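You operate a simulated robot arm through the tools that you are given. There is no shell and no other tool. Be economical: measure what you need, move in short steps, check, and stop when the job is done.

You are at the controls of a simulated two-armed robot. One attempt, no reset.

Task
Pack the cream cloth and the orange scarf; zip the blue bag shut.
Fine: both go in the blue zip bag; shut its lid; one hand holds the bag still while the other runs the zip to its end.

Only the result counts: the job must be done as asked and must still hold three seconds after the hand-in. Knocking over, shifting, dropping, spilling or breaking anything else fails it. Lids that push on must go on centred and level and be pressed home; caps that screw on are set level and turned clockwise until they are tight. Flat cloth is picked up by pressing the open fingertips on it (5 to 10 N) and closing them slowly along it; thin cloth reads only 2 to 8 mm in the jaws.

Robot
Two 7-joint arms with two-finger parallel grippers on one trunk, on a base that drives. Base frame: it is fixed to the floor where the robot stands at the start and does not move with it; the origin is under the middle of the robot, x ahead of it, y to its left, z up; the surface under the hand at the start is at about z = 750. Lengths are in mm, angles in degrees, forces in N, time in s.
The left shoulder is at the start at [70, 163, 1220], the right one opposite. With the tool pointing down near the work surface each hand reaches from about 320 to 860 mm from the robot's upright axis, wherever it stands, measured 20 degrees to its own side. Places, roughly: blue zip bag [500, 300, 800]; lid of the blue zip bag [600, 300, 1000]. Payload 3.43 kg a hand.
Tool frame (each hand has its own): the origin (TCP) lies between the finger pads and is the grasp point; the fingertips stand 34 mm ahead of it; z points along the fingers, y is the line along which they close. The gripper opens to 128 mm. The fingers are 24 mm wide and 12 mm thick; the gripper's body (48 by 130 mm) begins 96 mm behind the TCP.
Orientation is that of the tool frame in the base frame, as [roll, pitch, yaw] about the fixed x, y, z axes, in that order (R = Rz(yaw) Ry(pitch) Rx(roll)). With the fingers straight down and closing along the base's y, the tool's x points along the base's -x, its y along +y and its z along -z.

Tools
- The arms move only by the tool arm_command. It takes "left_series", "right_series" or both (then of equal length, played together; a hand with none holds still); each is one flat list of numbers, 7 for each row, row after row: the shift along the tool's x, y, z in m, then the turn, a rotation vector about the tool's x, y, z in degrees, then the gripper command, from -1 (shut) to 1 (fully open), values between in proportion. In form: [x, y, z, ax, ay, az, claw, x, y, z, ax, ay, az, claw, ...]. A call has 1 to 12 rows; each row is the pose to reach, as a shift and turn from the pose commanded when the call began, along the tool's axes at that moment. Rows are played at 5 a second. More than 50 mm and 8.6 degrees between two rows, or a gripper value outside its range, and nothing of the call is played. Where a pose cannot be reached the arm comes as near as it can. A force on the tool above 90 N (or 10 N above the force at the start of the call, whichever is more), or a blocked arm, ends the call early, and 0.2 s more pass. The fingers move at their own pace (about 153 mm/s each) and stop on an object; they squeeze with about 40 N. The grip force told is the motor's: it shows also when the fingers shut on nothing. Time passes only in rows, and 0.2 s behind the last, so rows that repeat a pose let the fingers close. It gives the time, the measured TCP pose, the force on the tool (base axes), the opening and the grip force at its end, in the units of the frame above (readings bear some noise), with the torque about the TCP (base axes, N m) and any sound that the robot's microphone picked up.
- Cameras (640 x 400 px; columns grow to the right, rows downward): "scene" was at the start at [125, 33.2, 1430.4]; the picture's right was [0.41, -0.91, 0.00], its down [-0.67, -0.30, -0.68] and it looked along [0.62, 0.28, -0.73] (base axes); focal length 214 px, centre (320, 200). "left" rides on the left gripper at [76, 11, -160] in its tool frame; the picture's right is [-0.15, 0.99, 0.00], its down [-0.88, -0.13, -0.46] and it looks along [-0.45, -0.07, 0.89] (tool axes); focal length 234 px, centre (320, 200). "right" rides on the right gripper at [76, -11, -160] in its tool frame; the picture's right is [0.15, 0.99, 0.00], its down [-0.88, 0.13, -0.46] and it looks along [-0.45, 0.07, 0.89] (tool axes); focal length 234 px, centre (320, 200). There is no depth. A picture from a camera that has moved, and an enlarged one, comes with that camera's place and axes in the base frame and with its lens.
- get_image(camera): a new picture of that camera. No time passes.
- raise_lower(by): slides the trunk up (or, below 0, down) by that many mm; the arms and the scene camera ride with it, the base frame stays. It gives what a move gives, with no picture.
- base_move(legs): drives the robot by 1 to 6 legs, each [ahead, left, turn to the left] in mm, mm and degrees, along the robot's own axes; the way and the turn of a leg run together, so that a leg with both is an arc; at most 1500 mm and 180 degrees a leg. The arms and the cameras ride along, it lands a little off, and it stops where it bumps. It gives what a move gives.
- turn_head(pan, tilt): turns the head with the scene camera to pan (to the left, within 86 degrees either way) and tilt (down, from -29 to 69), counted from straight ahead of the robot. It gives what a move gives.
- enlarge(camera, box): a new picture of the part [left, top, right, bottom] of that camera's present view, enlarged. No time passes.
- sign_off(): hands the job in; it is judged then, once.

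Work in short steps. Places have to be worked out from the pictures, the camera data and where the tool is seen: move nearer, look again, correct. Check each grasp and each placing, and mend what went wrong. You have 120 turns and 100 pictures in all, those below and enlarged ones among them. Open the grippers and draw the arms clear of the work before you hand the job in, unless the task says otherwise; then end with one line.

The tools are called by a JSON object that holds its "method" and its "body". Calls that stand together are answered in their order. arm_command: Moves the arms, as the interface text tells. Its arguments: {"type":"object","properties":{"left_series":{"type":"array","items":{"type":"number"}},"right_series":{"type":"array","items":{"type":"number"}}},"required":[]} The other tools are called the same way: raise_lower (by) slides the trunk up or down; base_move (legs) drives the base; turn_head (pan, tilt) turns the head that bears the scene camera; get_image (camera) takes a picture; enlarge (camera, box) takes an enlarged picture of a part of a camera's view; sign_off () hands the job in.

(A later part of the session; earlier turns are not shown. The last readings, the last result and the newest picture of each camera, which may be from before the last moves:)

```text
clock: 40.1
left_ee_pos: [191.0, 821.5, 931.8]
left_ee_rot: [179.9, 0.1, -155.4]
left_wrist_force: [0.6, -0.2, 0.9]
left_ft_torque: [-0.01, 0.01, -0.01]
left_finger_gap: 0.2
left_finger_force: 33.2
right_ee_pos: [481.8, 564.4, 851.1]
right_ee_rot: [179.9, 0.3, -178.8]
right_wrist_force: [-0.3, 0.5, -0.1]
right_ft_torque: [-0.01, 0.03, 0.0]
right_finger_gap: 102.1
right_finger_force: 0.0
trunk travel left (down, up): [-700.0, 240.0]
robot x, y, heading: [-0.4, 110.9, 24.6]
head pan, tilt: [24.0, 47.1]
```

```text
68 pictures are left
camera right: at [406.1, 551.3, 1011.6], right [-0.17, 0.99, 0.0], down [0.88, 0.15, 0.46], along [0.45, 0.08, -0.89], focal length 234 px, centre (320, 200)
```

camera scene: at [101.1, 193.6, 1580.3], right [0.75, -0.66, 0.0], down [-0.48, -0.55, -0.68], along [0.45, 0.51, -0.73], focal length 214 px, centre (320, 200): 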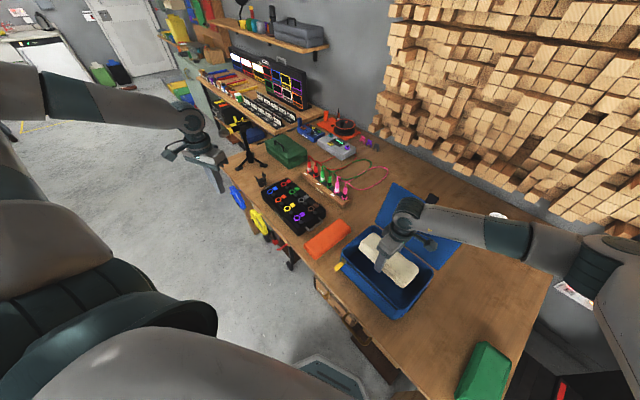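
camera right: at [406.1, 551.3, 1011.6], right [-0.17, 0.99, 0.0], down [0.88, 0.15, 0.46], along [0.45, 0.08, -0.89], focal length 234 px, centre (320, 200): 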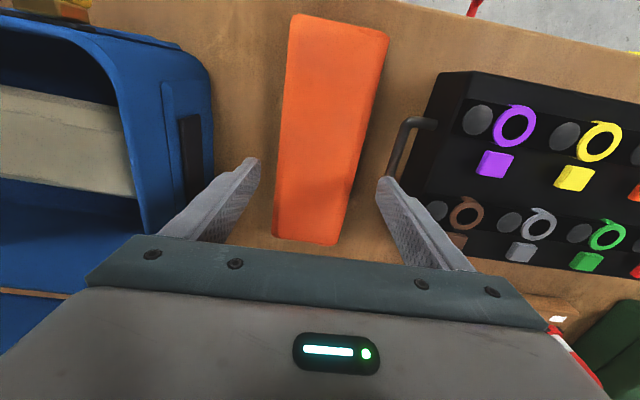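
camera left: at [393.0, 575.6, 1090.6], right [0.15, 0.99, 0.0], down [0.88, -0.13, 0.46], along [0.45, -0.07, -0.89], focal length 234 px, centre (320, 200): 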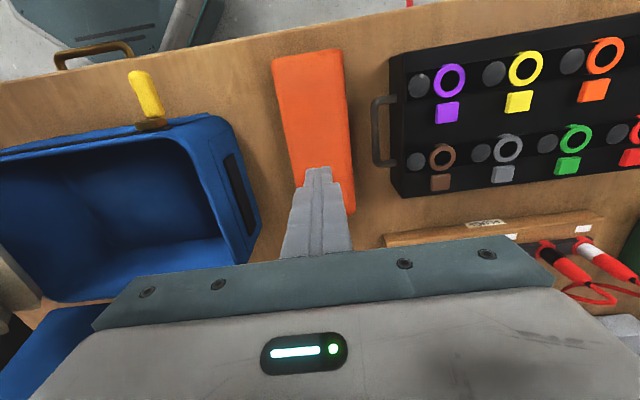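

In reach now. I'll centre and descend to 785.

{"method": "arm_command", "body": {"right_series": [0.006, -0.002, 0.02, 0, 0, 0, 0.6, 0.01, -0.003, 0.04, 0, 0, 0, 0.6, 0.01, -0.003, 0.056, 0, 0, 0, 0.6, 0.01, -0.003, 0.063, 0, 0, 0, 0.6, 0.01, -0.003, 0.066, 0, 0, 0, 0.6]}}

{"method": "get_image", "body": {"camera": "right"}}

```text
clock: 41.3
left_ee_pos: [191.7, 820.5, 931.4]
left_ee_rot: [-180.0, 0.0, -155.4]
left_wrist_force: [-0.7, 0.3, -0.8]
left_ft_torque: [0.02, -0.01, -0.02]
left_finger_gap: 0.0
left_finger_force: 32.6
right_ee_pos: [472.8, 560.3, 784.4]
right_ee_rot: [179.9, 0.2, -178.6]
right_wrist_force: [-0.2, 1.0, 0.1]
right_ft_torque: [0.03, 0.02, -0.04]
right_finger_gap: 102.3
right_finger_force: 0.0
trunk travel left (down, up): [-700.0, 240.0]
robot x, y, heading: [-1.6, 115.8, 24.6]
head pan, tilt: [24.0, 47.1]
```

```text
67 pictures are left
camera right: at [396.4, 547.8, 945.7], right [-0.17, 0.99, 0.0], down [0.88, 0.15, 0.46], along [0.45, 0.08, -0.89], focal length 234 px, centre (320, 200)
```

right: 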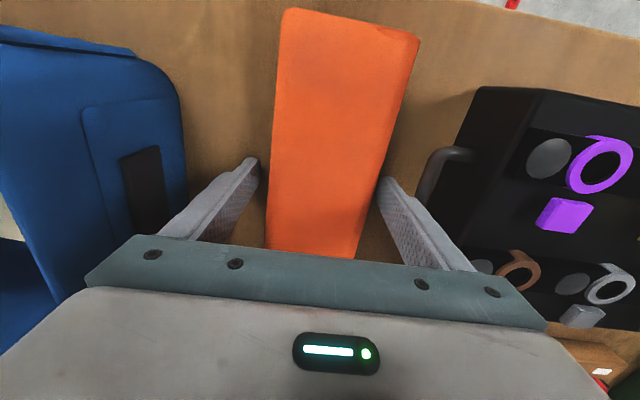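

Well placed; I'll close slowly and lift slowly.

{"method": "arm_command", "body": {"right_series": [0, 0, 0, 0, 0, 0, 0.45, 0, 0, 0, 0, 0, 0, 0.3, 0, 0, 0, 0, 0, 0, 0.1, 0, 0, 0, 0, 0, 0, -1, 0, 0, 0, 0, 0, 0, -1, 0, 0, -0.004, 0, 0, 0, -1, 0, 0, -0.009, 0, 0, 0, -1, 0, 0, -0.015, 0, 0, 0, -1, 0, 0, -0.023, 0, 0, 0, -1, 0, 0, -0.032, 0, 0, 0, -1, 0, 0, -0.042, 0, 0, 0, -1, 0, 0, -0.052, 0, 0, 0, -1]}}

{"method": "get_image", "body": {"camera": "right"}}

```text
clock: 43.9
left_ee_pos: [191.5, 819.3, 931.4]
left_ee_rot: [-180.0, 0.1, -155.3]
left_wrist_force: [0.3, 0.5, 0.4]
left_ft_torque: [0.0, 0.01, -0.03]
left_finger_gap: 0.0
left_finger_force: 33.0
right_ee_pos: [473.3, 560.1, 837.3]
right_ee_rot: [179.8, 0.1, -178.6]
right_wrist_force: [0.6, 0.2, -1.8]
right_ft_torque: [-0.01, 0.0, -0.02]
right_finger_gap: 84.7
right_finger_force: 39.5
trunk travel left (down, up): [-700.0, 240.0]
robot x, y, heading: [-0.4, 113.8, 24.6]
head pan, tilt: [24.0, 47.1]
```

```text
66 pictures are left
camera right: at [396.6, 547.8, 997.4], right [-0.17, 0.99, 0.0], down [0.88, 0.15, 0.46], along [0.45, 0.08, -0.89], focal length 234 px, centre (320, 200)
```

right: 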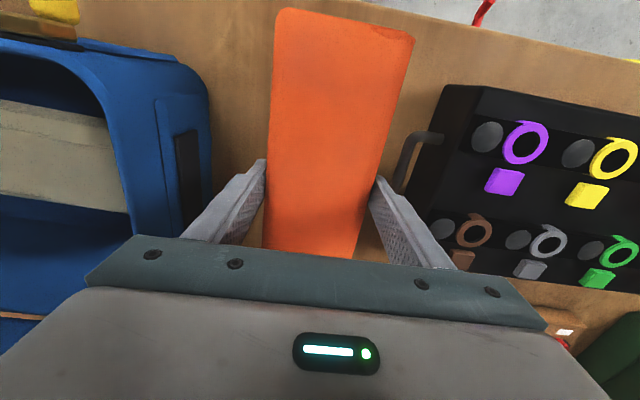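

Held. I'll lift another 140 mm, gently.

{"method": "arm_command", "body": {"right_series": [0, 0, -0.008, 0, 0, 0, -1, 0, 0, -0.02, 0, 0, 0, -1, 0, 0, -0.033, 0, 0, 0, -1, 0, 0, -0.046, 0, 0, 0, -1, 0, 0, -0.06, 0, 0, 0, -1, 0, 0, -0.074, 0, 0, 0, -1, 0, 0, -0.088, 0, 0, 0, -1, 0, 0, -0.102, 0, 0, 0, -1, 0, 0, -0.116, 0, 0, 0, -1, 0, 0, -0.128, 0, 0, -3, -1, 0, 0, -0.136, 0, 0, -7, -1, 0, 0, -0.14, 0, 0, -12, -1]}}

```text
clock: 46.5
left_ee_pos: [192.0, 820.4, 931.9]
left_ee_rot: [179.9, 0.0, -155.4]
left_wrist_force: [0.0, -0.1, 0.0]
left_ft_torque: [0.0, 0.01, -0.01]
left_finger_gap: 0.0
left_finger_force: 32.5
right_ee_pos: [472.0, 560.2, 976.0]
right_ee_rot: [180.0, 0.1, -166.6]
right_wrist_force: [-0.5, 0.1, -2.4]
right_ft_torque: [0.02, -0.03, -0.07]
right_finger_gap: 84.3
right_finger_force: 40.1
trunk travel left (down, up): [-700.0, 240.0]
robot x, y, heading: [1.3, 113.8, 24.9]
head pan, tilt: [24.0, 47.1]
```

Still held. I'll carry the scarf toward the bag, turning as I go.

{"method": "arm_command", "body": {"right_series": [0.001, -0.008, 0, 0, 0, -2, -1, 0.002, -0.026, 0, 0, 0, -7.5, -1, 0.004, -0.047, 0, 0, 0, -13.5, -1, 0.006, -0.067, 0, 0, 0, -19.5, -1, 0.007, -0.088, 0, 0, 0, -25.5, -1, 0.009, -0.109, 0, 0, 0, -31.5, -1, 0.011, -0.13, 0, 0, 0, -37.5, -1, 0.013, -0.15, 0, 0, 0, -43.5, -1, 0.014, -0.171, 0, 0, 0, -49.5, -1, 0.016, -0.192, 0, 0, 0, -55.5, -1, 0.018, -0.212, 0, 0, 0, -61.5, -1, 0.019, -0.224, 0, 0, 0, -66, -1]}}

{"method": "get_image", "body": {"camera": "right"}}

```text
clock: 49.1
left_ee_pos: [191.3, 819.7, 930.3]
left_ee_rot: [-180.0, 0.0, -155.4]
left_wrist_force: [-0.3, -0.5, 0.2]
left_ft_torque: [0.01, 0.01, 0.0]
left_finger_gap: 0.0
left_finger_force: 32.8
right_ee_pos: [505.0, 337.8, 978.4]
right_ee_rot: [-179.8, 0.0, -100.6]
right_wrist_force: [0.8, 0.6, -1.0]
right_ft_torque: [0.01, 0.0, 0.02]
right_finger_gap: 84.4
right_finger_force: 40.3
trunk travel left (down, up): [-700.0, 240.0]
robot x, y, heading: [-0.7, 114.6, 24.8]
head pan, tilt: [24.0, 47.1]
```

```text
65 pictures are left
camera right: at [502.2, 261.9, 1138.6], right [-1.0, 0.04, 0.0], down [0.03, 0.89, 0.46], along [0.02, 0.46, -0.89], focal length 234 px, centre (320, 200)
```

right: 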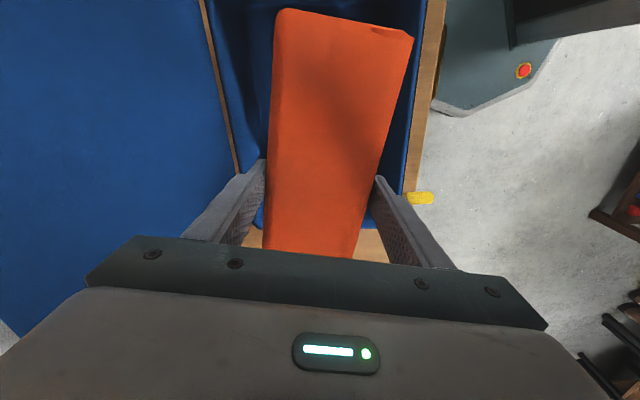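

Nearly there. I'll finish the turn and centre, then lower to just above the cream.

{"method": "arm_command", "body": {"right_series": [0.01, -0.004, 0, 0, 0, -3, -1, 0.023, -0.008, 0, 0, 0, -6, -1, 0.033, -0.012, 0.004, 0, 0, -9, -1, 0.033, -0.012, 0.016, 0, 0, -9, -1, 0.033, -0.012, 0.03, 0, 0, -9, -1, 0.033, -0.012, 0.045, 0, 0, -9, -1, 0.033, -0.012, 0.06, 0, 0, -9, -1, 0.033, -0.012, 0.075, 0, 0, -9, -1, 0.033, -0.012, 0.09, 0, 0, -9, -1, 0.033, -0.012, 0.105, 0, 0, -9, -1, 0.033, -0.012, 0.118, 0, 0, -9, -1, 0.033, -0.012, 0.126, 0, 0, -9, -1]}}

{"method": "get_image", "body": {"camera": "right"}}

```text
clock: 51.7
left_ee_pos: [191.9, 820.3, 931.5]
left_ee_rot: [180.0, 0.0, -155.4]
left_wrist_force: [0.3, -0.2, -0.5]
left_ft_torque: [0.0, 0.0, 0.0]
left_finger_gap: 0.0
left_finger_force: 32.6
right_ee_pos: [511.5, 304.9, 851.6]
right_ee_rot: [-179.8, 0.1, -91.7]
right_wrist_force: [0.0, 0.3, -2.2]
right_ft_torque: [0.0, 0.02, -0.01]
right_finger_gap: 84.5
right_finger_force: 40.0
trunk travel left (down, up): [-700.0, 240.0]
robot x, y, heading: [-3.1, 113.2, 24.7]
head pan, tilt: [24.0, 47.1]
```

```text
64 pictures are left
camera right: at [519.5, 228.8, 1011.1], right [-0.99, -0.12, 0.0], down [-0.11, 0.88, 0.46], along [-0.05, 0.45, -0.89], focal length 234 px, centre (320, 200)
```

right: 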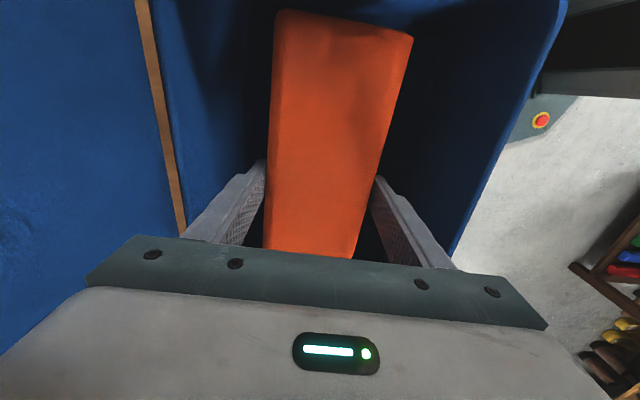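

In the bag. I'll lower to contact, watching the force.

{"method": "arm_command", "body": {"right_series": [0, 0, 0.008, 0, 0, 0, -1, 0, 0, 0.016, 0, 0, 0, -1, 0, 0, 0.022, 0, 0, 0, -1, 0, 0, 0.027, 0, 0, 0, -1, 0, 0, 0.03, 0, 0, 0, -1]}}

```text
clock: 52.5
left_ee_pos: [190.9, 817.0, 933.5]
left_ee_rot: [-180.0, 0.4, -155.5]
left_wrist_force: [0.6, 0.9, 0.0]
left_ft_torque: [0.0, 0.03, 0.04]
left_finger_gap: 0.0
left_finger_force: 33.2
right_ee_pos: [510.3, 305.2, 841.9]
right_ee_rot: [-179.5, 0.9, -91.7]
right_wrist_force: [-18.0, -17.9, 50.2]
right_ft_torque: [-1.57, 1.89, -0.1]
right_finger_gap: 84.8
right_finger_force: 39.8
trunk travel left (down, up): [-700.0, 240.0]
robot x, y, heading: [-1.4, 112.6, 24.7]
head pan, tilt: [24.0, 47.1]
stopped in row 4 (right hand): the force on the tool passed its limit at 97 N (the readings are from after the stop); the commanded pose is now the measured one
```

Contact came at 842, so the cream's top is near z 806, higher than I assumed. I'll ease off, release the scarf on the cream, back up and check the stack against the rim.

{"method": "arm_command", "body": {"right_series": [0, 0, -0.003, 0, 0, 0, -1, 0, 0, -0.003, 0, 0, 0, 0.4, 0, 0, -0.003, 0, 0, 0, 0.6, 0, 0, -0.003, 0, 0, 0, 0.6, 0, 0, -0.03, 0, 0, 0, 0.6, 0, 0, -0.07, 0, 0, 0, 0.6, 0, 0, -0.11, 0, 0, 0, 0.6, 0, 0, -0.15, 0, 0, 0, 0.6]}}

{"method": "get_image", "body": {"camera": "right"}}

{"method": "get_image", "body": {"camera": "scene"}}

```text
clock: 54.3
left_ee_pos: [190.7, 819.5, 930.6]
left_ee_rot: [-179.9, 0.0, -155.3]
left_wrist_force: [0.3, -1.0, 0.0]
left_ft_torque: [-0.01, -0.01, 0.0]
left_finger_gap: 0.0
left_finger_force: 33.0
right_ee_pos: [512.5, 306.7, 986.4]
right_ee_rot: [-179.5, 0.6, -91.7]
right_wrist_force: [0.6, 0.4, 0.8]
right_ft_torque: [0.0, -0.06, -0.03]
right_finger_gap: 102.5
right_finger_force: 0.0
trunk travel left (down, up): [-700.0, 240.0]
robot x, y, heading: [0.2, 115.8, 24.7]
head pan, tilt: [24.0, 47.1]
```

```text
63 pictures are left
camera right: at [519.9, 228.6, 1147.0], right [-0.99, -0.12, -0.01], down [-0.11, 0.88, 0.46], along [-0.04, 0.46, -0.89], focal length 234 px, centre (320, 200)
```

right: 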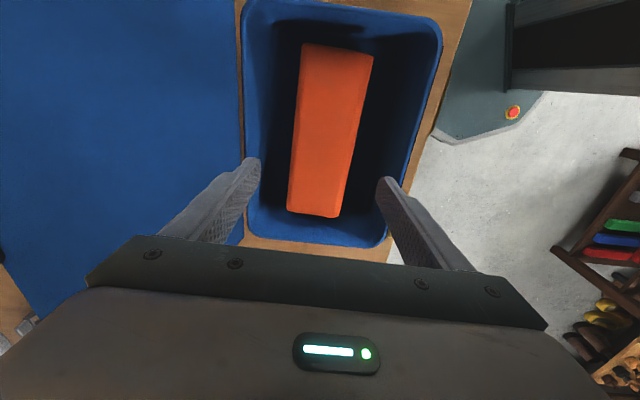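

```text
62 pictures are left
camera scene: at [99.8, 193.3, 1430.3], right [0.75, -0.66, 0.0], down [-0.48, -0.55, -0.68], along [0.45, 0.51, -0.73], focal length 214 px, centre (320, 200)
```

scene: 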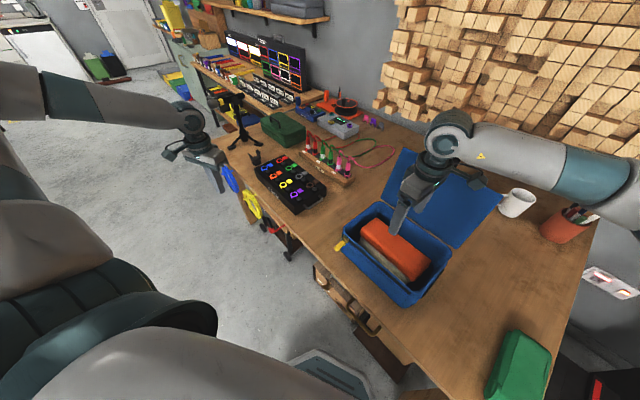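

Let me zoom in on the stack against the rim.

{"method": "enlarge", "body": {"camera": "scene", "box": [310, 170, 480, 320]}}

```text
2.67 times, centred on (395, 245) of scene
camera zoom: at [99.8, 193.3, 1430.3], right [0.75, -0.66, 0.0], down [-0.48, -0.55, -0.68], along [0.45, 0.51, -0.73], focal length 572 px, centre (120, 80)
```

zoom: 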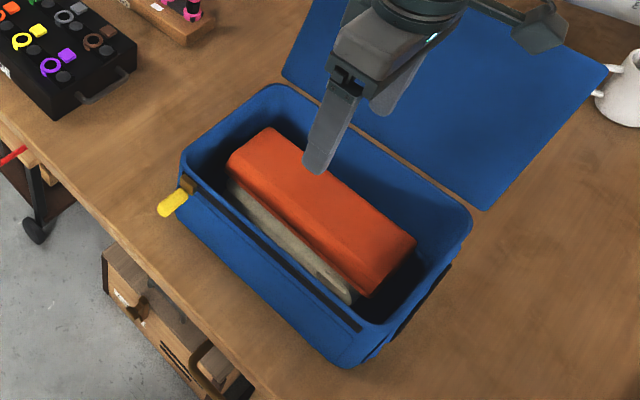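

I'll measure the scarf's top by touching it gently with closed fingertips.

{"method": "arm_command", "body": {"right_series": [0, 0, 0.03, 0, 0, 0, -1, 0, 0, 0.06, 0, 0, 0, -1, 0, 0, 0.08, 0, 0, 0, -1, 0, 0, 0.088, 0, 0, 0, -1, 0, 0, 0.094, 0, 0, 0, -1, 0, 0, 0.099, 0, 0, 0, -1]}}

{"method": "get_image", "body": {"camera": "right"}}

```text
clock: 55.7
left_ee_pos: [192.0, 820.1, 931.3]
left_ee_rot: [179.9, -0.1, -155.4]
left_wrist_force: [0.3, -0.2, 0.3]
left_ft_torque: [0.02, 0.01, 0.02]
left_finger_gap: 0.1
left_finger_force: 33.2
right_ee_pos: [513.7, 306.6, 887.2]
right_ee_rot: [-179.5, 0.7, -91.8]
right_wrist_force: [-1.6, 0.9, -0.4]
right_ft_torque: [0.02, 0.02, -0.03]
right_finger_gap: 0.0
right_finger_force: 33.0
trunk travel left (down, up): [-700.0, 240.0]
robot x, y, heading: [1.0, 109.8, 24.6]
head pan, tilt: [24.0, 47.1]
```

```text
60 pictures are left
camera right: at [521.5, 229.1, 1047.6], right [-0.99, -0.12, -0.01], down [-0.11, 0.88, 0.47], along [-0.04, 0.46, -0.89], focal length 234 px, centre (320, 200)
```

right: 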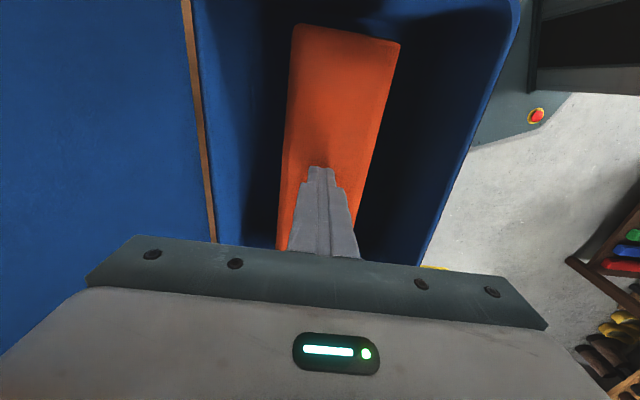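

No contact with the tips at 853. I'll go down in small steps.

{"method": "arm_command", "body": {"right_series": [0, 0, 0.003, 0, 0, 0, -1, 0, 0, 0.006, 0, 0, 0, -1, 0, 0, 0.009, 0, 0, 0, -1]}}

{"method": "arm_command", "body": {"right_series": [0, 0, 0.002, 0, 0, 0, -1, 0, 0, 0.004, 0, 0, 0, -1, 0, 0, 0.005, 0, 0, 0, -1]}}

```text
clock: 56.5
left_ee_pos: [190.7, 818.8, 933.5]
left_ee_rot: [-179.9, 0.1, -155.4]
left_wrist_force: [0.8, -0.4, -0.1]
left_ft_torque: [0.04, 0.01, -0.02]
left_finger_gap: 0.0
left_finger_force: 32.5
right_ee_pos: [513.7, 307.6, 881.4]
right_ee_rot: [-179.4, 1.0, -91.8]
right_wrist_force: [3.3, -0.6, 22.2]
right_ft_torque: [-0.27, -0.07, 0.07]
right_finger_gap: 0.1
right_finger_force: 32.9
trunk travel left (down, up): [-700.0, 240.0]
robot x, y, heading: [1.8, 107.9, 24.5]
head pan, tilt: [24.0, 47.1]
```

```text
clock: 57.3
left_ee_pos: [189.6, 817.0, 933.8]
left_ee_rot: [-179.9, 0.4, -155.3]
left_wrist_force: [-0.1, 1.0, -0.5]
left_ft_torque: [-0.02, -0.01, 0.01]
left_finger_gap: 0.1
left_finger_force: 33.0
right_ee_pos: [513.9, 306.5, 881.6]
right_ee_rot: [-179.0, 1.3, -91.8]
right_wrist_force: [7.8, -4.4, 67.3]
right_ft_torque: [-0.88, -0.2, 0.1]
right_finger_gap: 0.0
right_finger_force: 32.7
trunk travel left (down, up): [-700.0, 240.0]
robot x, y, heading: [-0.6, 111.8, 24.6]
head pan, tilt: [24.0, 47.1]
```

The scarf top is at about 847. To know whether that's below the rim, I'll touch the front rim (x≈408) the same way.

{"method": "arm_command", "body": {"right_series": [0, 0, -0.02, 0, 0, 0, -1, 0, 0.04, -0.025, 0, 0, 0, -1, 0, 0.08, -0.025, 0, 0, 0, -1, 0, 0.105, -0.025, 0, 0, 0, -1, 0, 0.105, -0.015, 0, 0, 0, -1]}}

{"method": "get_image", "body": {"camera": "right"}}

{"method": "enlarge", "body": {"camera": "scene", "box": [310, 170, 480, 320]}}

```text
clock: 58.5
left_ee_pos: [192.7, 819.3, 932.3]
left_ee_rot: [-180.0, -0.1, -155.4]
left_wrist_force: [-0.6, -0.7, 1.2]
left_ft_torque: [-0.04, 0.01, 0.01]
left_finger_gap: 0.0
left_finger_force: 32.7
right_ee_pos: [410.3, 310.1, 888.1]
right_ee_rot: [-179.5, 0.6, -91.8]
right_wrist_force: [4.5, -0.4, 3.5]
right_ft_torque: [-0.03, -0.01, 0.06]
right_finger_gap: 0.0
right_finger_force: 32.2
trunk travel left (down, up): [-700.0, 240.0]
robot x, y, heading: [0.1, 112.6, 24.7]
head pan, tilt: [24.0, 47.1]
```

```text
59 pictures are left
camera right: at [418.7, 231.7, 1048.3], right [-0.99, -0.12, -0.01], down [-0.11, 0.88, 0.47], along [-0.05, 0.46, -0.89], focal length 234 px, centre (320, 200)
```

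right: 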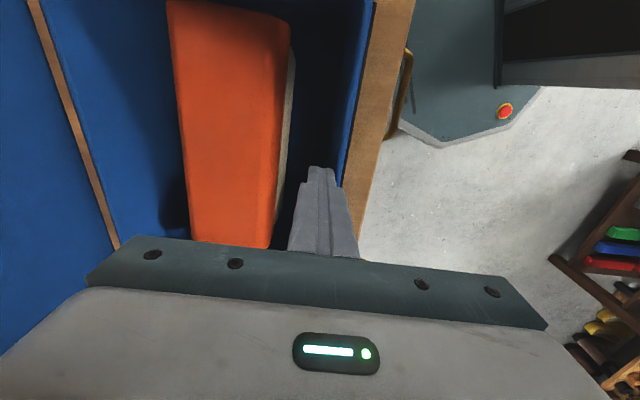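

```text
2.67 times, centred on (395, 245) of scene
camera zoom: at [101.6, 192.9, 1430.4], right [0.75, -0.66, 0.0], down [-0.49, -0.55, -0.68], along [0.45, 0.51, -0.73], focal length 572 px, centre (120, 80)
```

zoom: 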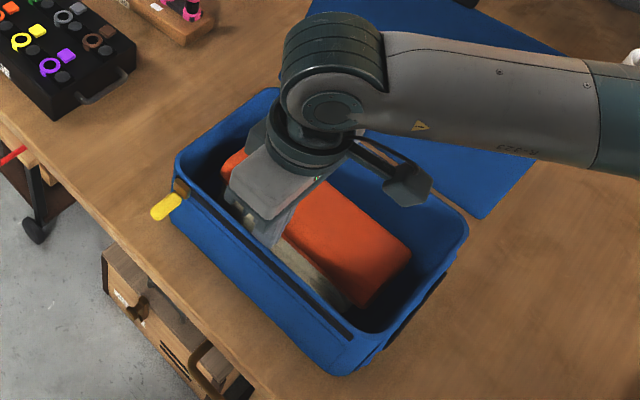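

The fingertip touched the inside of the front wall with its tip at about 855, so the rim is above that and the stack (847) fits below it. I'll raise the hand high and look at the lid.

{"method": "arm_command", "body": {"right_series": [0, -0.006, -0.02, 0, 0, 0, -1, 0, -0.01, -0.06, 0, 0, 0, -1, 0, -0.01, -0.1, 0, 0, 0, -1, 0, -0.01, -0.14, 0, 0, 0, -1, 0, -0.01, -0.18, 0, 0, 0, -1, 0, -0.01, -0.22, 0, 0, 0, -1, 0, -0.01, -0.25, 0, 0, 0, -1]}}

{"method": "get_image", "body": {"camera": "scene"}}

{"method": "get_image", "body": {"camera": "right"}}

```text
clock: 60.1
left_ee_pos: [191.3, 820.1, 931.5]
left_ee_rot: [-179.9, 0.1, -155.4]
left_wrist_force: [0.1, 0.4, -0.5]
left_ft_torque: [-0.03, 0.0, 0.03]
left_finger_gap: 0.2
left_finger_force: 32.9
right_ee_pos: [417.5, 305.3, 1138.9]
right_ee_rot: [-179.5, 0.6, -91.8]
right_wrist_force: [-0.1, 0.0, -0.6]
right_ft_torque: [-0.01, -0.01, -0.01]
right_finger_gap: 0.0
right_finger_force: 32.8
trunk travel left (down, up): [-700.0, 240.0]
robot x, y, heading: [-1.3, 110.8, 24.5]
head pan, tilt: [24.0, 47.1]
```

```text
57 pictures are left
camera scene: at [100.4, 193.4, 1430.3], right [0.75, -0.66, 0.0], down [-0.48, -0.55, -0.68], along [0.45, 0.51, -0.73], focal length 214 px, centre (320, 200)
```

scene: 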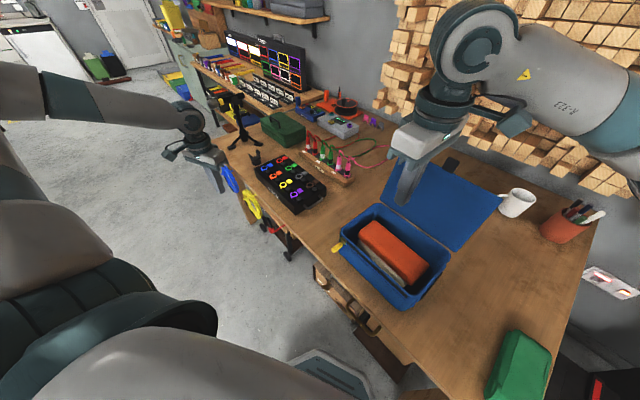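

```text
56 pictures are left
camera right: at [424.7, 226.9, 1298.0], right [-0.99, -0.12, -0.01], down [-0.11, 0.88, 0.46], along [-0.04, 0.46, -0.89], focal length 234 px, centre (320, 200)
```

right: 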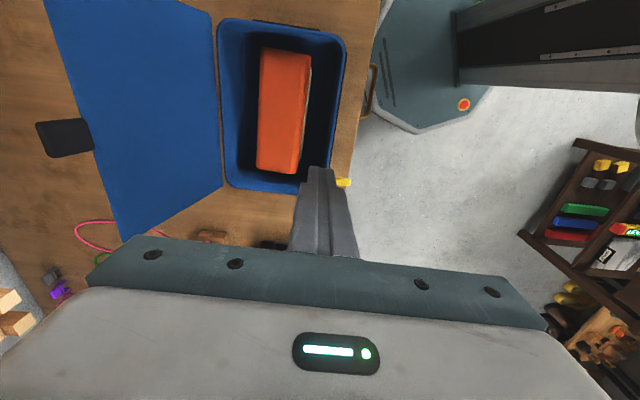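

The lid leans back about 20°, with its free edge near (680, z 1045) and a tab on top up to about 1085. I'll carry the closed right hand over the lid to x≈780 behind it.

{"method": "arm_command", "body": {"right_series": [0, 0, -0.035, 0, 0, 0, -1, 0, -0.03, -0.04, 0, 0, 0, -1, 0, -0.07, -0.04, 0, 0, 0, -1, 0, -0.11, -0.04, 0, 0, 0, -1, 0, -0.15, -0.04, 0, 0, 0, -1, 0, -0.19, -0.04, 0, 0, 0, -1, 0, -0.23, -0.04, 0, 0, 0, -1, 0, -0.27, -0.04, 0, 0, 0, -1, 0, -0.31, -0.04, 0, 0, 0, -1, 0, -0.35, -0.04, 0, 0, 0, -1]}}

{"method": "get_image", "body": {"camera": "scene"}}

{"method": "get_image", "body": {"camera": "right"}}

```text
clock: 62.3
left_ee_pos: [192.0, 817.8, 932.4]
left_ee_rot: [179.9, 0.1, -155.4]
left_wrist_force: [0.1, 0.0, 0.1]
left_ft_torque: [0.05, -0.01, 0.02]
left_finger_gap: 0.1
left_finger_force: 33.4
right_ee_pos: [597.3, 276.7, 1175.7]
right_ee_rot: [-179.3, 1.0, -92.7]
right_wrist_force: [-0.4, -1.4, 0.2]
right_ft_torque: [0.02, 0.02, 0.01]
right_finger_gap: 0.1
right_finger_force: 33.7
right hand out of reach, approached as far as the arm can: row 6, 7, 8, 9, 10
trunk travel left (down, up): [-700.0, 240.0]
robot x, y, heading: [0.0, 117.3, 24.7]
head pan, tilt: [24.0, 47.1]
```

```text
55 pictures are left
camera scene: at [101.9, 190.5, 1430.5], right [0.75, -0.66, 0.0], down [-0.49, -0.55, -0.68], along [0.45, 0.51, -0.73], focal length 214 px, centre (320, 200)
```

scene: 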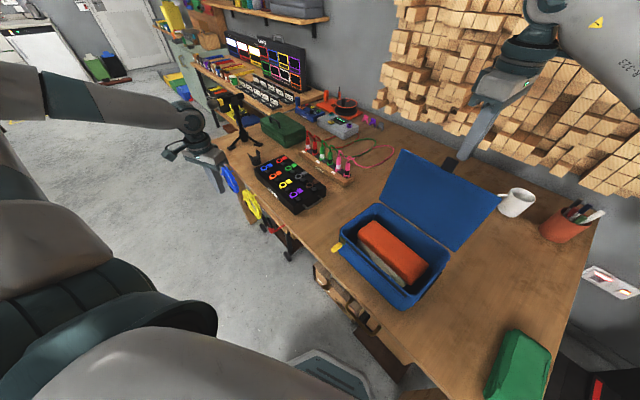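

```text
54 pictures are left
camera right: at [603.7, 196.8, 1335.0], right [-0.99, -0.1, -0.02], down [-0.1, 0.88, 0.47], along [-0.03, 0.47, -0.88], focal length 234 px, centre (320, 200)
```

right: 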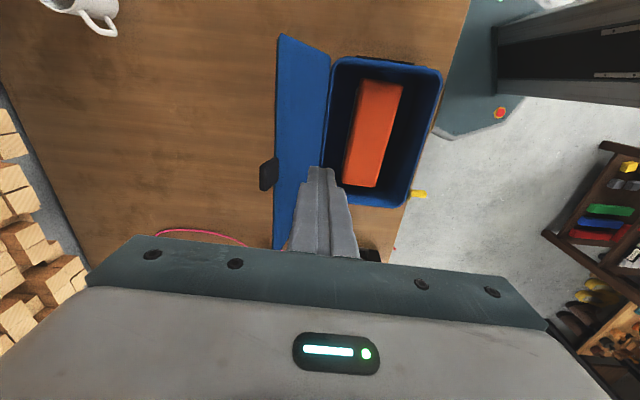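

Reach at this height is too short. I'll straddle the lid's top edge with open fingers instead, and raise the trunk 150 mm for better reach.

{"method": "raise_lower", "body": {"by": 150}}

{"method": "arm_command", "body": {"right_series": [0.0, 0.0, 0, 0, 0, 0, 0.2, -0.02, 0, 0.04, 0, 0, 0.9, 0.2, -0.03, -0.02, 0.08, 0, 0, 0.9, 0.2, -0.03, -0.055, 0.12, 0, 0, 0.9, 0.2]}}

{"method": "get_image", "body": {"camera": "right"}}

```text
clock: 64.1
left_ee_pos: [191.7, 819.6, 1081.6]
left_ee_rot: [-179.9, 0.0, -155.4]
left_wrist_force: [-0.7, 1.0, -0.3]
left_ft_torque: [0.01, 0.0, -0.02]
left_finger_gap: 0.0
left_finger_force: 32.8
right_ee_pos: [596.3, 276.8, 1323.6]
right_ee_rot: [-179.3, 0.8, -92.7]
right_wrist_force: [0.0, -0.3, 0.0]
right_ft_torque: [0.0, -0.02, 0.01]
right_finger_gap: 0.2
right_finger_force: 32.6
trunk travel left (down, up): [-850.0, 90.0]
robot x, y, heading: [0.2, 114.8, 24.4]
head pan, tilt: [24.0, 47.1]
```

```text
refused: row 4 steps farther than a row can; nothing moved
```

```text
53 pictures are left
camera right: at [602.9, 199.6, 1484.9], right [-0.99, -0.1, -0.02], down [-0.1, 0.88, 0.47], along [-0.03, 0.47, -0.88], focal length 234 px, centre (320, 200)
```

right: 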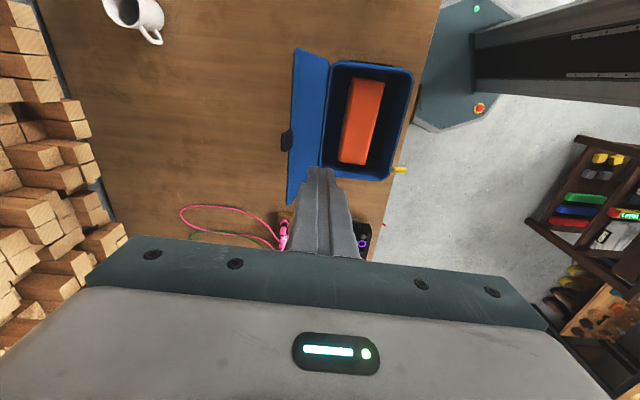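

Now I'll lower and move forward over the lid's edge, fingers open about 75 mm.

{"method": "arm_command", "body": {"right_series": [-0.005, -0.01, 0.03, 0, 0, 0, 0.2, -0.01, -0.02, 0.06, 0, 0, 0, 0.2, -0.015, -0.03, 0.09, 0, 0, 0, 0.2, -0.02, -0.04, 0.12, 0, 0, 0, 0.2, -0.026, -0.05, 0.15, 0, 0, 0, 0.2, -0.031, -0.063, 0.18, 0, 0, 0, 0.2]}}

{"method": "get_image", "body": {"camera": "right"}}

{"method": "get_image", "body": {"camera": "scene"}}

```text
clock: 65.5
left_ee_pos: [191.1, 820.1, 1080.7]
left_ee_rot: [179.9, 0.0, -155.3]
left_wrist_force: [-0.4, 0.0, -0.8]
left_ft_torque: [0.0, 0.03, 0.02]
left_finger_gap: 0.0
left_finger_force: 32.9
right_ee_pos: [600.8, 279.6, 1295.5]
right_ee_rot: [-179.0, 0.9, -93.0]
right_wrist_force: [-0.5, 0.1, -0.8]
right_ft_torque: [-0.04, -0.02, -0.01]
right_finger_gap: 76.8
right_finger_force: 0.1
right hand out of reach, approached as far as the arm can: row 1, 2, 3, 4, 5, 6
trunk travel left (down, up): [-850.0, 90.0]
robot x, y, heading: [2.2, 109.9, 24.8]
head pan, tilt: [24.0, 47.1]
```

```text
52 pictures are left
camera right: at [605.2, 201.2, 1455.7], right [-1.0, -0.1, -0.02], down [-0.09, 0.88, 0.47], along [-0.03, 0.47, -0.88], focal length 234 px, centre (320, 200)
```

right: 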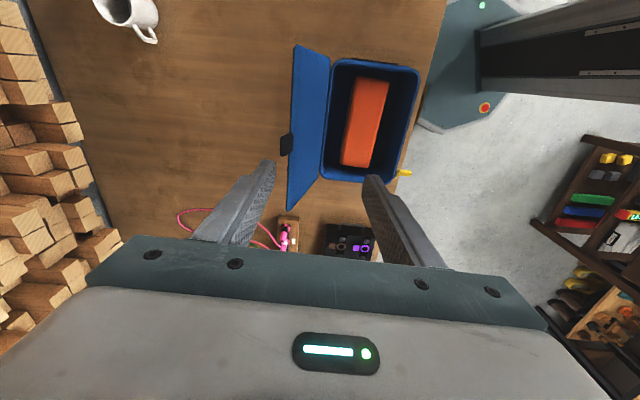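

```text
51 pictures are left
camera scene: at [100.5, 193.3, 1580.4], right [0.75, -0.66, 0.0], down [-0.48, -0.55, -0.68], along [0.45, 0.51, -0.73], focal length 214 px, centre (320, 200)
```

scene: 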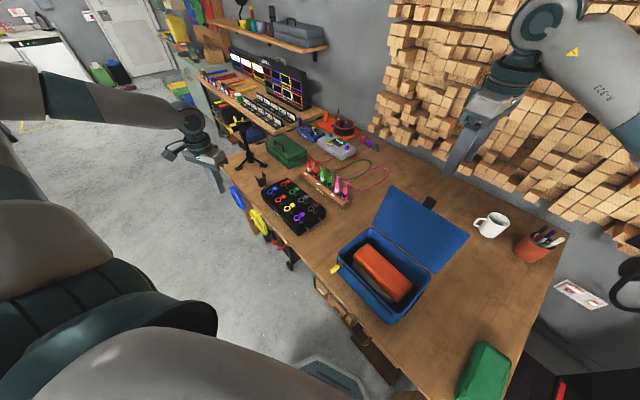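

The wrist is stuck near its limit. I'll back out a little and turn the hand to a more natural yaw (about −130) before reaching forward.

{"method": "arm_command", "body": {"right_series": [0, 0.03, 0, 0, 0, 4, 0.2, 0, 0.06, 0, 0, 0, 11, 0.2, 0, 0.08, 0, 0, 0, 18, 0.2, 0, 0.08, 0.02, 0, 0, 25, 0.2, 0, 0.08, 0.04, 0, 0, 32, 0.2, 0, 0.08, 0.06, 0, 0, 38, 0.2, -0.005, 0.06, 0.09, 0, 0, 38, 0.2, -0.01, 0.03, 0.12, 0, 0, 38, 0.2, -0.015, 0, 0.14, 0, 0, 38, 0.2, -0.02, -0.03, 0.15, 0, 0, 38, 0.2, -0.025, -0.06, 0.15, 0, 0, 38, 0.2]}}

{"method": "get_image", "body": {"camera": "right"}}

```text
clock: 67.9
left_ee_pos: [192.1, 820.2, 1082.4]
left_ee_rot: [-179.9, 0.0, -155.4]
left_wrist_force: [0.3, -0.3, -0.9]
left_ft_torque: [0.0, 0.05, -0.05]
left_finger_gap: 0.0
left_finger_force: 33.1
right_ee_pos: [666.2, 305.6, 1145.5]
right_ee_rot: [-179.9, 1.1, -130.7]
right_wrist_force: [-0.3, 0.9, 0.0]
right_ft_torque: [-0.01, 0.02, -0.03]
right_finger_gap: 76.7
right_finger_force: 0.1
trunk travel left (down, up): [-850.0, 90.0]
robot x, y, heading: [1.4, 116.5, 24.5]
head pan, tilt: [24.0, 47.1]
```

```text
50 pictures are left
camera right: at [623.9, 239.0, 1304.9], right [-0.85, 0.53, 0.0], down [0.47, 0.75, 0.47], along [0.26, 0.4, -0.88], focal length 234 px, centre (320, 200)
```

right: 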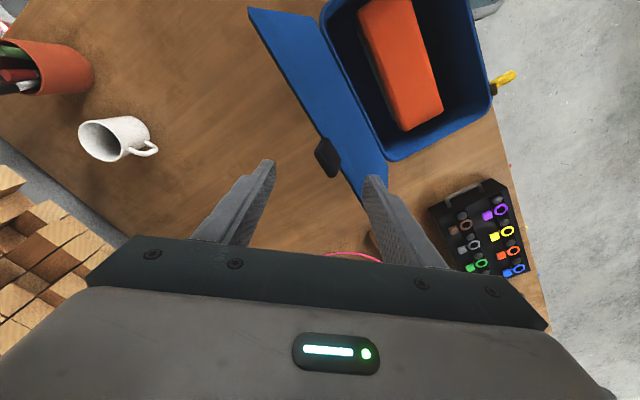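

Reach is good now. The fingers straddle the lid edge diagonally, one at about (633, 335) and the other at about (699, 277). I'll shift +12 mm in x and descend to TCP z 1050.

{"method": "arm_command", "body": {"right_series": [-0.008, -0.009, 0.01, 0, 0, 0, 0.3, -0.008, -0.009, 0.035, 0, 0, 0, 0.3, -0.008, -0.009, 0.06, 0, 0, 0, 0.3, -0.008, -0.009, 0.08, 0, 0, 0, 0.3, -0.008, -0.009, 0.095, 0, 0, 0, 0.3]}}

{"method": "get_image", "body": {"camera": "right"}}

{"method": "enlarge", "body": {"camera": "scene", "box": [320, 100, 520, 330]}}

```text
clock: 68.9
left_ee_pos: [190.4, 817.8, 1082.7]
left_ee_rot: [179.9, 0.2, -155.5]
left_wrist_force: [0.4, 0.5, 0.1]
left_ft_torque: [-0.01, 0.0, 0.02]
left_finger_gap: 0.0
left_finger_force: 32.9
right_ee_pos: [684.4, 308.0, 1096.5]
right_ee_rot: [180.0, 3.5, -131.1]
right_wrist_force: [4.8, -12.4, 34.5]
right_ft_torque: [0.53, 0.86, 0.56]
right_finger_gap: 76.8
right_finger_force: 0.0
trunk travel left (down, up): [-850.0, 90.0]
robot x, y, heading: [-1.2, 112.6, 24.5]
head pan, tilt: [24.0, 47.1]
stopped in row 4 (right hand): the force on the tool passed its limit at 102 N (the readings are from after the stop); the commanded pose is now the measured one
```

```text
49 pictures are left
camera right: at [637.2, 236.4, 1251.7], right [-0.84, 0.54, -0.01], down [0.46, 0.73, 0.51], along [0.28, 0.42, -0.86], focal length 234 px, centre (320, 200)
```

right: 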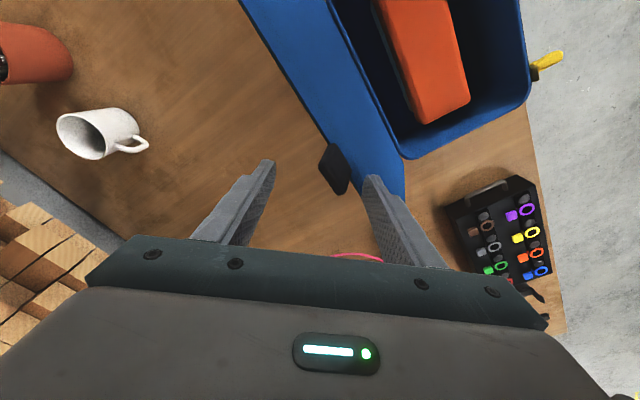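

```text
1.74 times, centred on (420, 215) of scene
camera zoom: at [97.8, 190.0, 1580.6], right [0.75, -0.66, 0.0], down [-0.48, -0.55, -0.68], along [0.45, 0.51, -0.73], focal length 373 px, centre (146, 174)
```

zoom: 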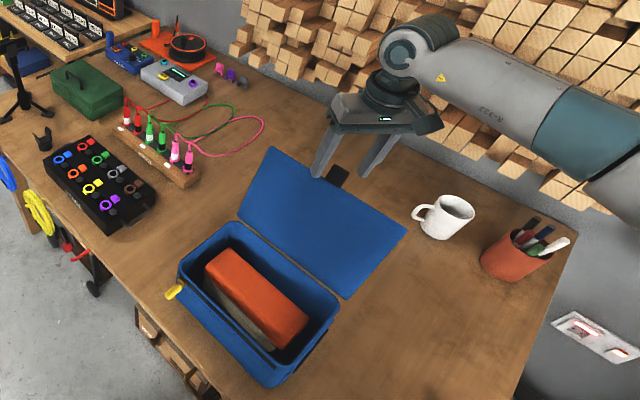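

The front finger landed on the lid's top edge at (651, z 1062), which pins down the edge. I'll raise, shift −30 mm in x with a wider opening, and descend again.

{"method": "arm_command", "body": {"right_series": [0, 0, -0.02, 0, 0, 0, 0.5, 0.01, 0.012, -0.025, 0, 0, 0, 0.5, 0.02, 0.023, -0.025, 0, 0, 0, 0.5, 0.02, 0.023, 0, 0, 0, 0, 0.5, 0.02, 0.023, 0.02, 0, 0, 0, 0.5, 0.02, 0.023, 0.04, 0, 0, 0, 0.5]}}

{"method": "get_image", "body": {"camera": "right"}}

```text
clock: 70.3
left_ee_pos: [193.2, 820.5, 1082.2]
left_ee_rot: [179.9, 0.0, -155.4]
left_wrist_force: [0.0, -0.1, -0.5]
left_ft_torque: [0.02, 0.01, 0.01]
left_finger_gap: 0.0
left_finger_force: 33.1
right_ee_pos: [654.8, 312.1, 1047.4]
right_ee_rot: [179.9, 3.0, -131.0]
right_wrist_force: [-0.5, -0.2, 0.6]
right_ft_torque: [0.03, 0.01, 0.01]
right_finger_gap: 96.0
right_finger_force: 0.0
trunk travel left (down, up): [-850.0, 90.0]
robot x, y, heading: [4.0, 112.7, 24.7]
head pan, tilt: [24.0, 47.1]
```

```text
47 pictures are left
camera right: at [608.9, 240.6, 1202.8], right [-0.84, 0.54, -0.01], down [0.46, 0.73, 0.5], along [0.27, 0.42, -0.87], focal length 234 px, centre (320, 200)
```

right: 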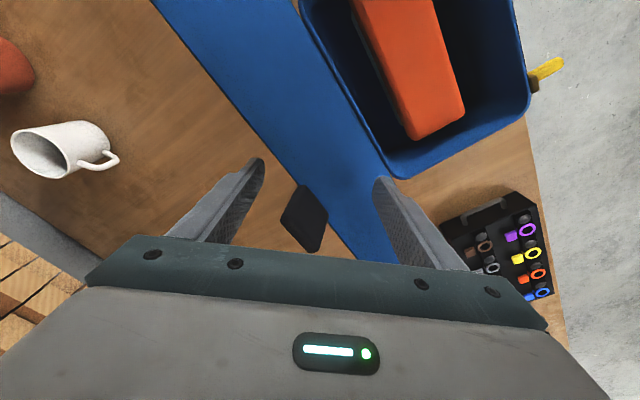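

Now straddling the lid. I'll push −x by 180 mm and watch.

{"method": "arm_command", "body": {"right_series": [0.0163, 0.019, 0, 0, 0, 0, 0.5, 0.0326, 0.038, 0, 0, 0, 0, 0.5, 0.049, 0.057, 0, 0, 0, 0, 0.5, 0.065, 0.076, 0, 0, 0, 0, 0.5, 0.0815, 0.095, 0, 0, 0, 0, 0.5, 0.098, 0.114, 0, 0, 0, 0, 0.5, 0.117, 0.136, 0, 0, 0, 0, 0.5]}}

{"method": "enlarge", "body": {"camera": "scene", "box": [320, 100, 520, 330]}}

{"method": "get_image", "body": {"camera": "right"}}

```text
clock: 71.9
left_ee_pos: [192.6, 819.3, 1080.9]
left_ee_rot: [-179.9, 0.1, -155.4]
left_wrist_force: [0.2, 0.1, 0.7]
left_ft_torque: [0.01, 0.02, 0.01]
left_finger_gap: 0.1
left_finger_force: 33.0
right_ee_pos: [473.3, 313.9, 1042.5]
right_ee_rot: [-180.0, 3.1, -130.9]
right_wrist_force: [0.1, -0.1, 0.3]
right_ft_torque: [-0.03, -0.01, 0.03]
right_finger_gap: 96.0
right_finger_force: 0.2
trunk travel left (down, up): [-850.0, 90.0]
robot x, y, heading: [-1.2, 115.8, 24.7]
head pan, tilt: [24.0, 47.1]
```

```text
1.74 times, centred on (420, 215) of scene
camera zoom: at [100.4, 193.8, 1580.4], right [0.75, -0.66, 0.0], down [-0.48, -0.55, -0.68], along [0.45, 0.51, -0.73], focal length 373 px, centre (146, 174)
```

zoom: 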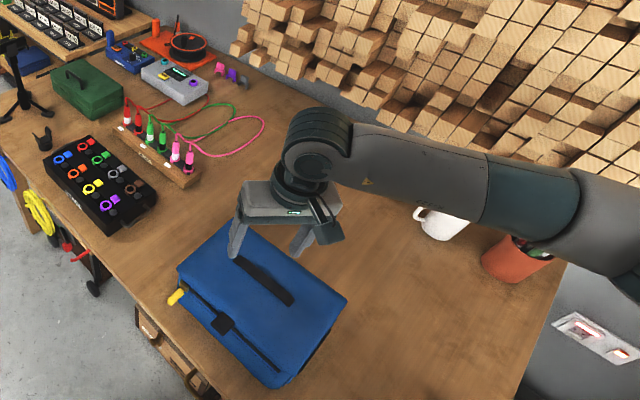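

```text
45 pictures are left
camera right: at [427.5, 242.1, 1200.5], right [-0.84, 0.54, -0.01], down [0.46, 0.73, 0.5], along [0.27, 0.42, -0.87], focal length 234 px, centre (320, 200)
```

right: 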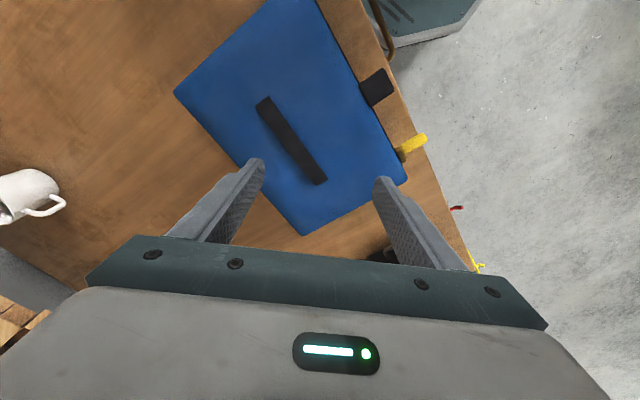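

The lid dropped shut. Next I'll inspect the lid fit, the front tab and the zip slider.

{"method": "enlarge", "body": {"camera": "right", "box": [240, 20, 480, 240]}}

{"method": "enlarge", "body": {"camera": "scene", "box": [360, 210, 460, 320]}}

```text
1.82 times, centred on (360, 130) of right
camera zoom: at [427.5, 242.1, 1200.5], right [-0.84, 0.54, -0.01], down [0.46, 0.73, 0.5], along [0.27, 0.42, -0.87], focal length 426 px, centre (247, 327)
```

zoom: 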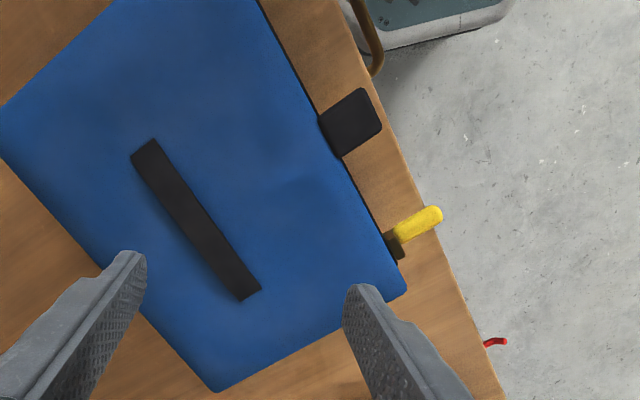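

```text
3.64 times, centred on (410, 265) of scene
camera zoom: at [100.4, 193.8, 1580.4], right [0.75, -0.66, 0.0], down [-0.48, -0.55, -0.68], along [0.45, 0.51, -0.73], focal length 780 px, centre (-7, -36)
```

zoom: 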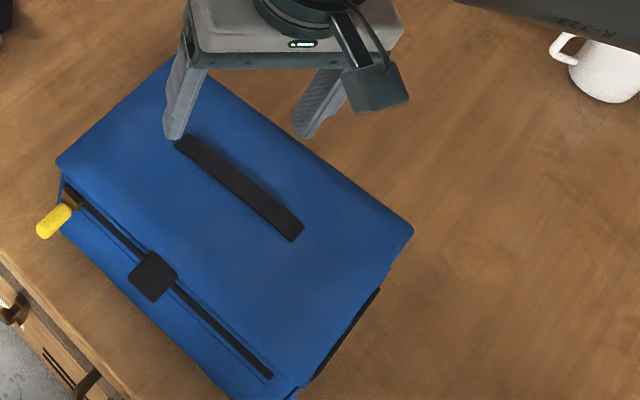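

The lid is closed and the zip track runs along the front face below the lid's tab. I'll reposition square to the bag and 100 mm further back, so the right hand can run the zip and the left can hold the bag.

{"method": "base_move", "body": {"legs": [[-60, 0, 0], [0, 0, -24.7], [-50, 90, 0], [0, 90, 0]]}}

{"method": "turn_head", "body": {"pan": 0, "tilt": 55}}

{"method": "get_image", "body": {"camera": "scene"}}

```text
clock: 75.6
left_ee_pos: [370.5, 821.5, 1081.7]
left_ee_rot: [179.9, 0.0, 179.4]
left_wrist_force: [-0.4, -0.1, 0.3]
left_ft_torque: [0.0, 0.02, 0.01]
left_finger_gap: 0.1
left_finger_force: 32.9
right_ee_pos: [409.8, 243.8, 1043.1]
right_ee_rot: [179.7, 3.0, -156.0]
right_wrist_force: [-0.9, 0.3, 0.5]
right_ft_torque: [0.03, 0.01, 0.01]
right_finger_gap: 96.1
right_finger_force: 0.1
trunk travel left (down, up): [-850.0, 90.0]
robot x, y, heading: [-104.2, 262.3, -0.6]
head pan, tilt: [24.0, 47.1]
```

```text
clock: 76.5
left_ee_pos: [371.4, 825.8, 1081.3]
left_ee_rot: [-179.9, 0.1, 179.3]
left_wrist_force: [-0.2, 0.8, 0.3]
left_ft_torque: [-0.03, 0.01, 0.02]
left_finger_gap: 0.0
left_finger_force: 32.9
right_ee_pos: [410.8, 246.0, 1043.7]
right_ee_rot: [180.0, 2.9, -155.9]
right_wrist_force: [0.2, 0.6, 0.2]
right_ft_torque: [-0.04, -0.01, 0.02]
right_finger_gap: 95.6
right_finger_force: 0.0
trunk travel left (down, up): [-850.0, 90.0]
robot x, y, heading: [-101.4, 261.9, -0.3]
head pan, tilt: [0.0, 55.0]
```

```text
42 pictures are left
camera scene: at [20.7, 266.7, 1569.9], right [-0.01, -1.0, 0.0], down [-0.82, 0.01, -0.57], along [0.57, -0.01, -0.82], focal length 214 px, centre (320, 200)
```

scene: 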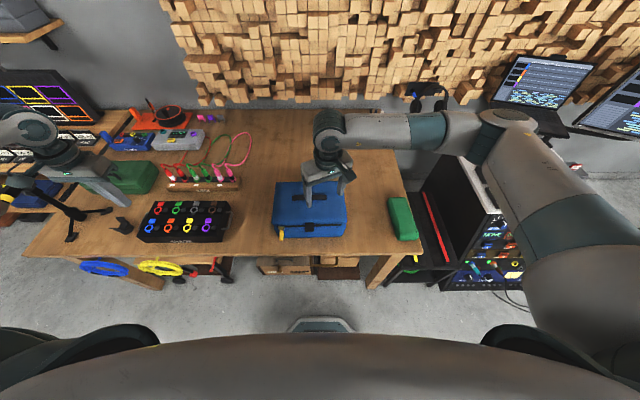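

Good overview. I'll swap roles: the left hand will pull the zip (it starts on the left) and the right hand will press the lid at its back right. I'll move both above their places.

{"method": "arm_command", "body": {"right_series": [-0.03, -0.025, 0, 0, 0, 0, -1, -0.06, -0.05, 0, 0, 0, 0, -1, -0.09, -0.075, 0, 0, 0, 0, -1, -0.1266, -0.1068, 0, 0, 0, 0, -1, -0.1266, -0.1068, 0, 0, 0, 0, -1, -0.1266, -0.1068, 0, 0, 0, 0, -1, -0.1266, -0.1068, 0, 0, 0, 0, -1, -0.1266, -0.1068, 0, 0, 0, 0, -1, -0.1266, -0.1068, 0, 0, 0, 0, -1, -0.1266, -0.1068, 0, 0, 0, 0, -1], "left_series": [0.002, -0.04, 0, 0, 0, 0, -0.2, 0.004, -0.08, 0, 0, 0, 0, -0.2, 0.006, -0.12, 0, 0, 0, 0, -0.2, 0.008, -0.16, 0, 0, 0, 0, -0.2, 0.01, -0.2, 0, 0, 0, 0, -0.2, 0.012, -0.24, 0, 0, 0, 0, -0.2, 0.014, -0.28, 0, 0, 0, 0, -0.2, 0.016, -0.32, 0, 0, 0, 0, -0.2, 0.018, -0.365, 0, 0, 0, 0, -0.2, 0.021, -0.41, 0, 0, 0, 0, -0.2]}}

{"method": "raise_lower", "body": {"by": -100}}

{"method": "get_image", "body": {"camera": "left"}}

{"method": "get_image", "body": {"camera": "scene"}}

```text
clock: 78.7
left_ee_pos: [343.8, 424.2, 1089.7]
left_ee_rot: [-179.9, -0.1, 179.4]
left_wrist_force: [0.9, 1.2, 0.5]
left_ft_torque: [0.0, -0.02, 0.02]
left_finger_gap: 51.0
left_finger_force: 0.1
left hand out of reach, approached as far as the arm can: row 10
right_ee_pos: [569.9, 200.4, 1049.0]
right_ee_rot: [179.8, 2.8, -155.9]
right_wrist_force: [0.0, 0.1, 0.4]
right_ft_torque: [-0.01, -0.01, 0.01]
right_finger_gap: 0.0
right_finger_force: 32.9
trunk travel left (down, up): [-850.0, 90.0]
robot x, y, heading: [-104.0, 264.2, -0.6]
head pan, tilt: [0.0, 55.0]
```

```text
clock: 80.0
left_ee_pos: [342.7, 425.5, 989.5]
left_ee_rot: [-180.0, 0.1, 179.5]
left_wrist_force: [-0.4, 0.5, -0.5]
left_ft_torque: [-0.02, -0.01, -0.02]
left_finger_gap: 51.0
left_finger_force: 0.1
right_ee_pos: [568.3, 198.8, 949.3]
right_ee_rot: [179.9, 3.0, -156.0]
right_wrist_force: [-0.7, -0.4, 1.0]
right_ft_torque: [0.01, -0.02, 0.01]
right_finger_gap: 0.0
right_finger_force: 32.6
trunk travel left (down, up): [-750.0, 190.0]
robot x, y, heading: [-104.4, 266.4, -0.5]
head pan, tilt: [0.0, 55.0]
```

```text
41 pictures are left
camera left: at [266.7, 437.6, 1149.2], right [0.16, 0.99, 0.0], down [0.88, -0.14, 0.46], along [0.45, -0.07, -0.89], focal length 234 px, centre (320, 200)
```

left: 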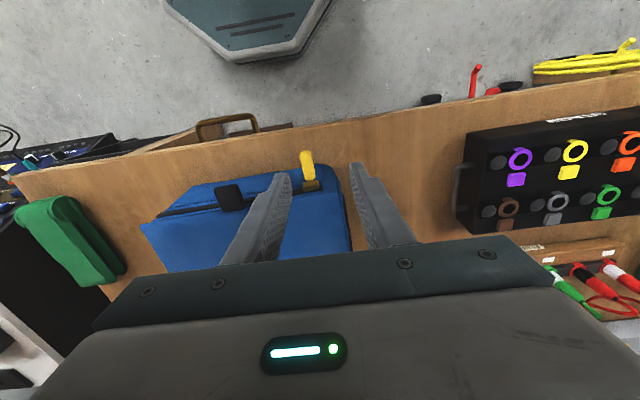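

```text
40 pictures are left
camera scene: at [20.1, 264.8, 1470.1], right [-0.01, -1.0, 0.0], down [-0.82, 0.01, -0.57], along [0.57, -0.01, -0.82], focal length 214 px, centre (320, 200)
```

scene: 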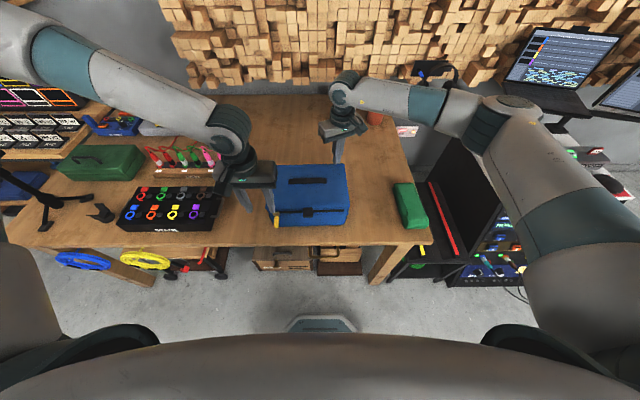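

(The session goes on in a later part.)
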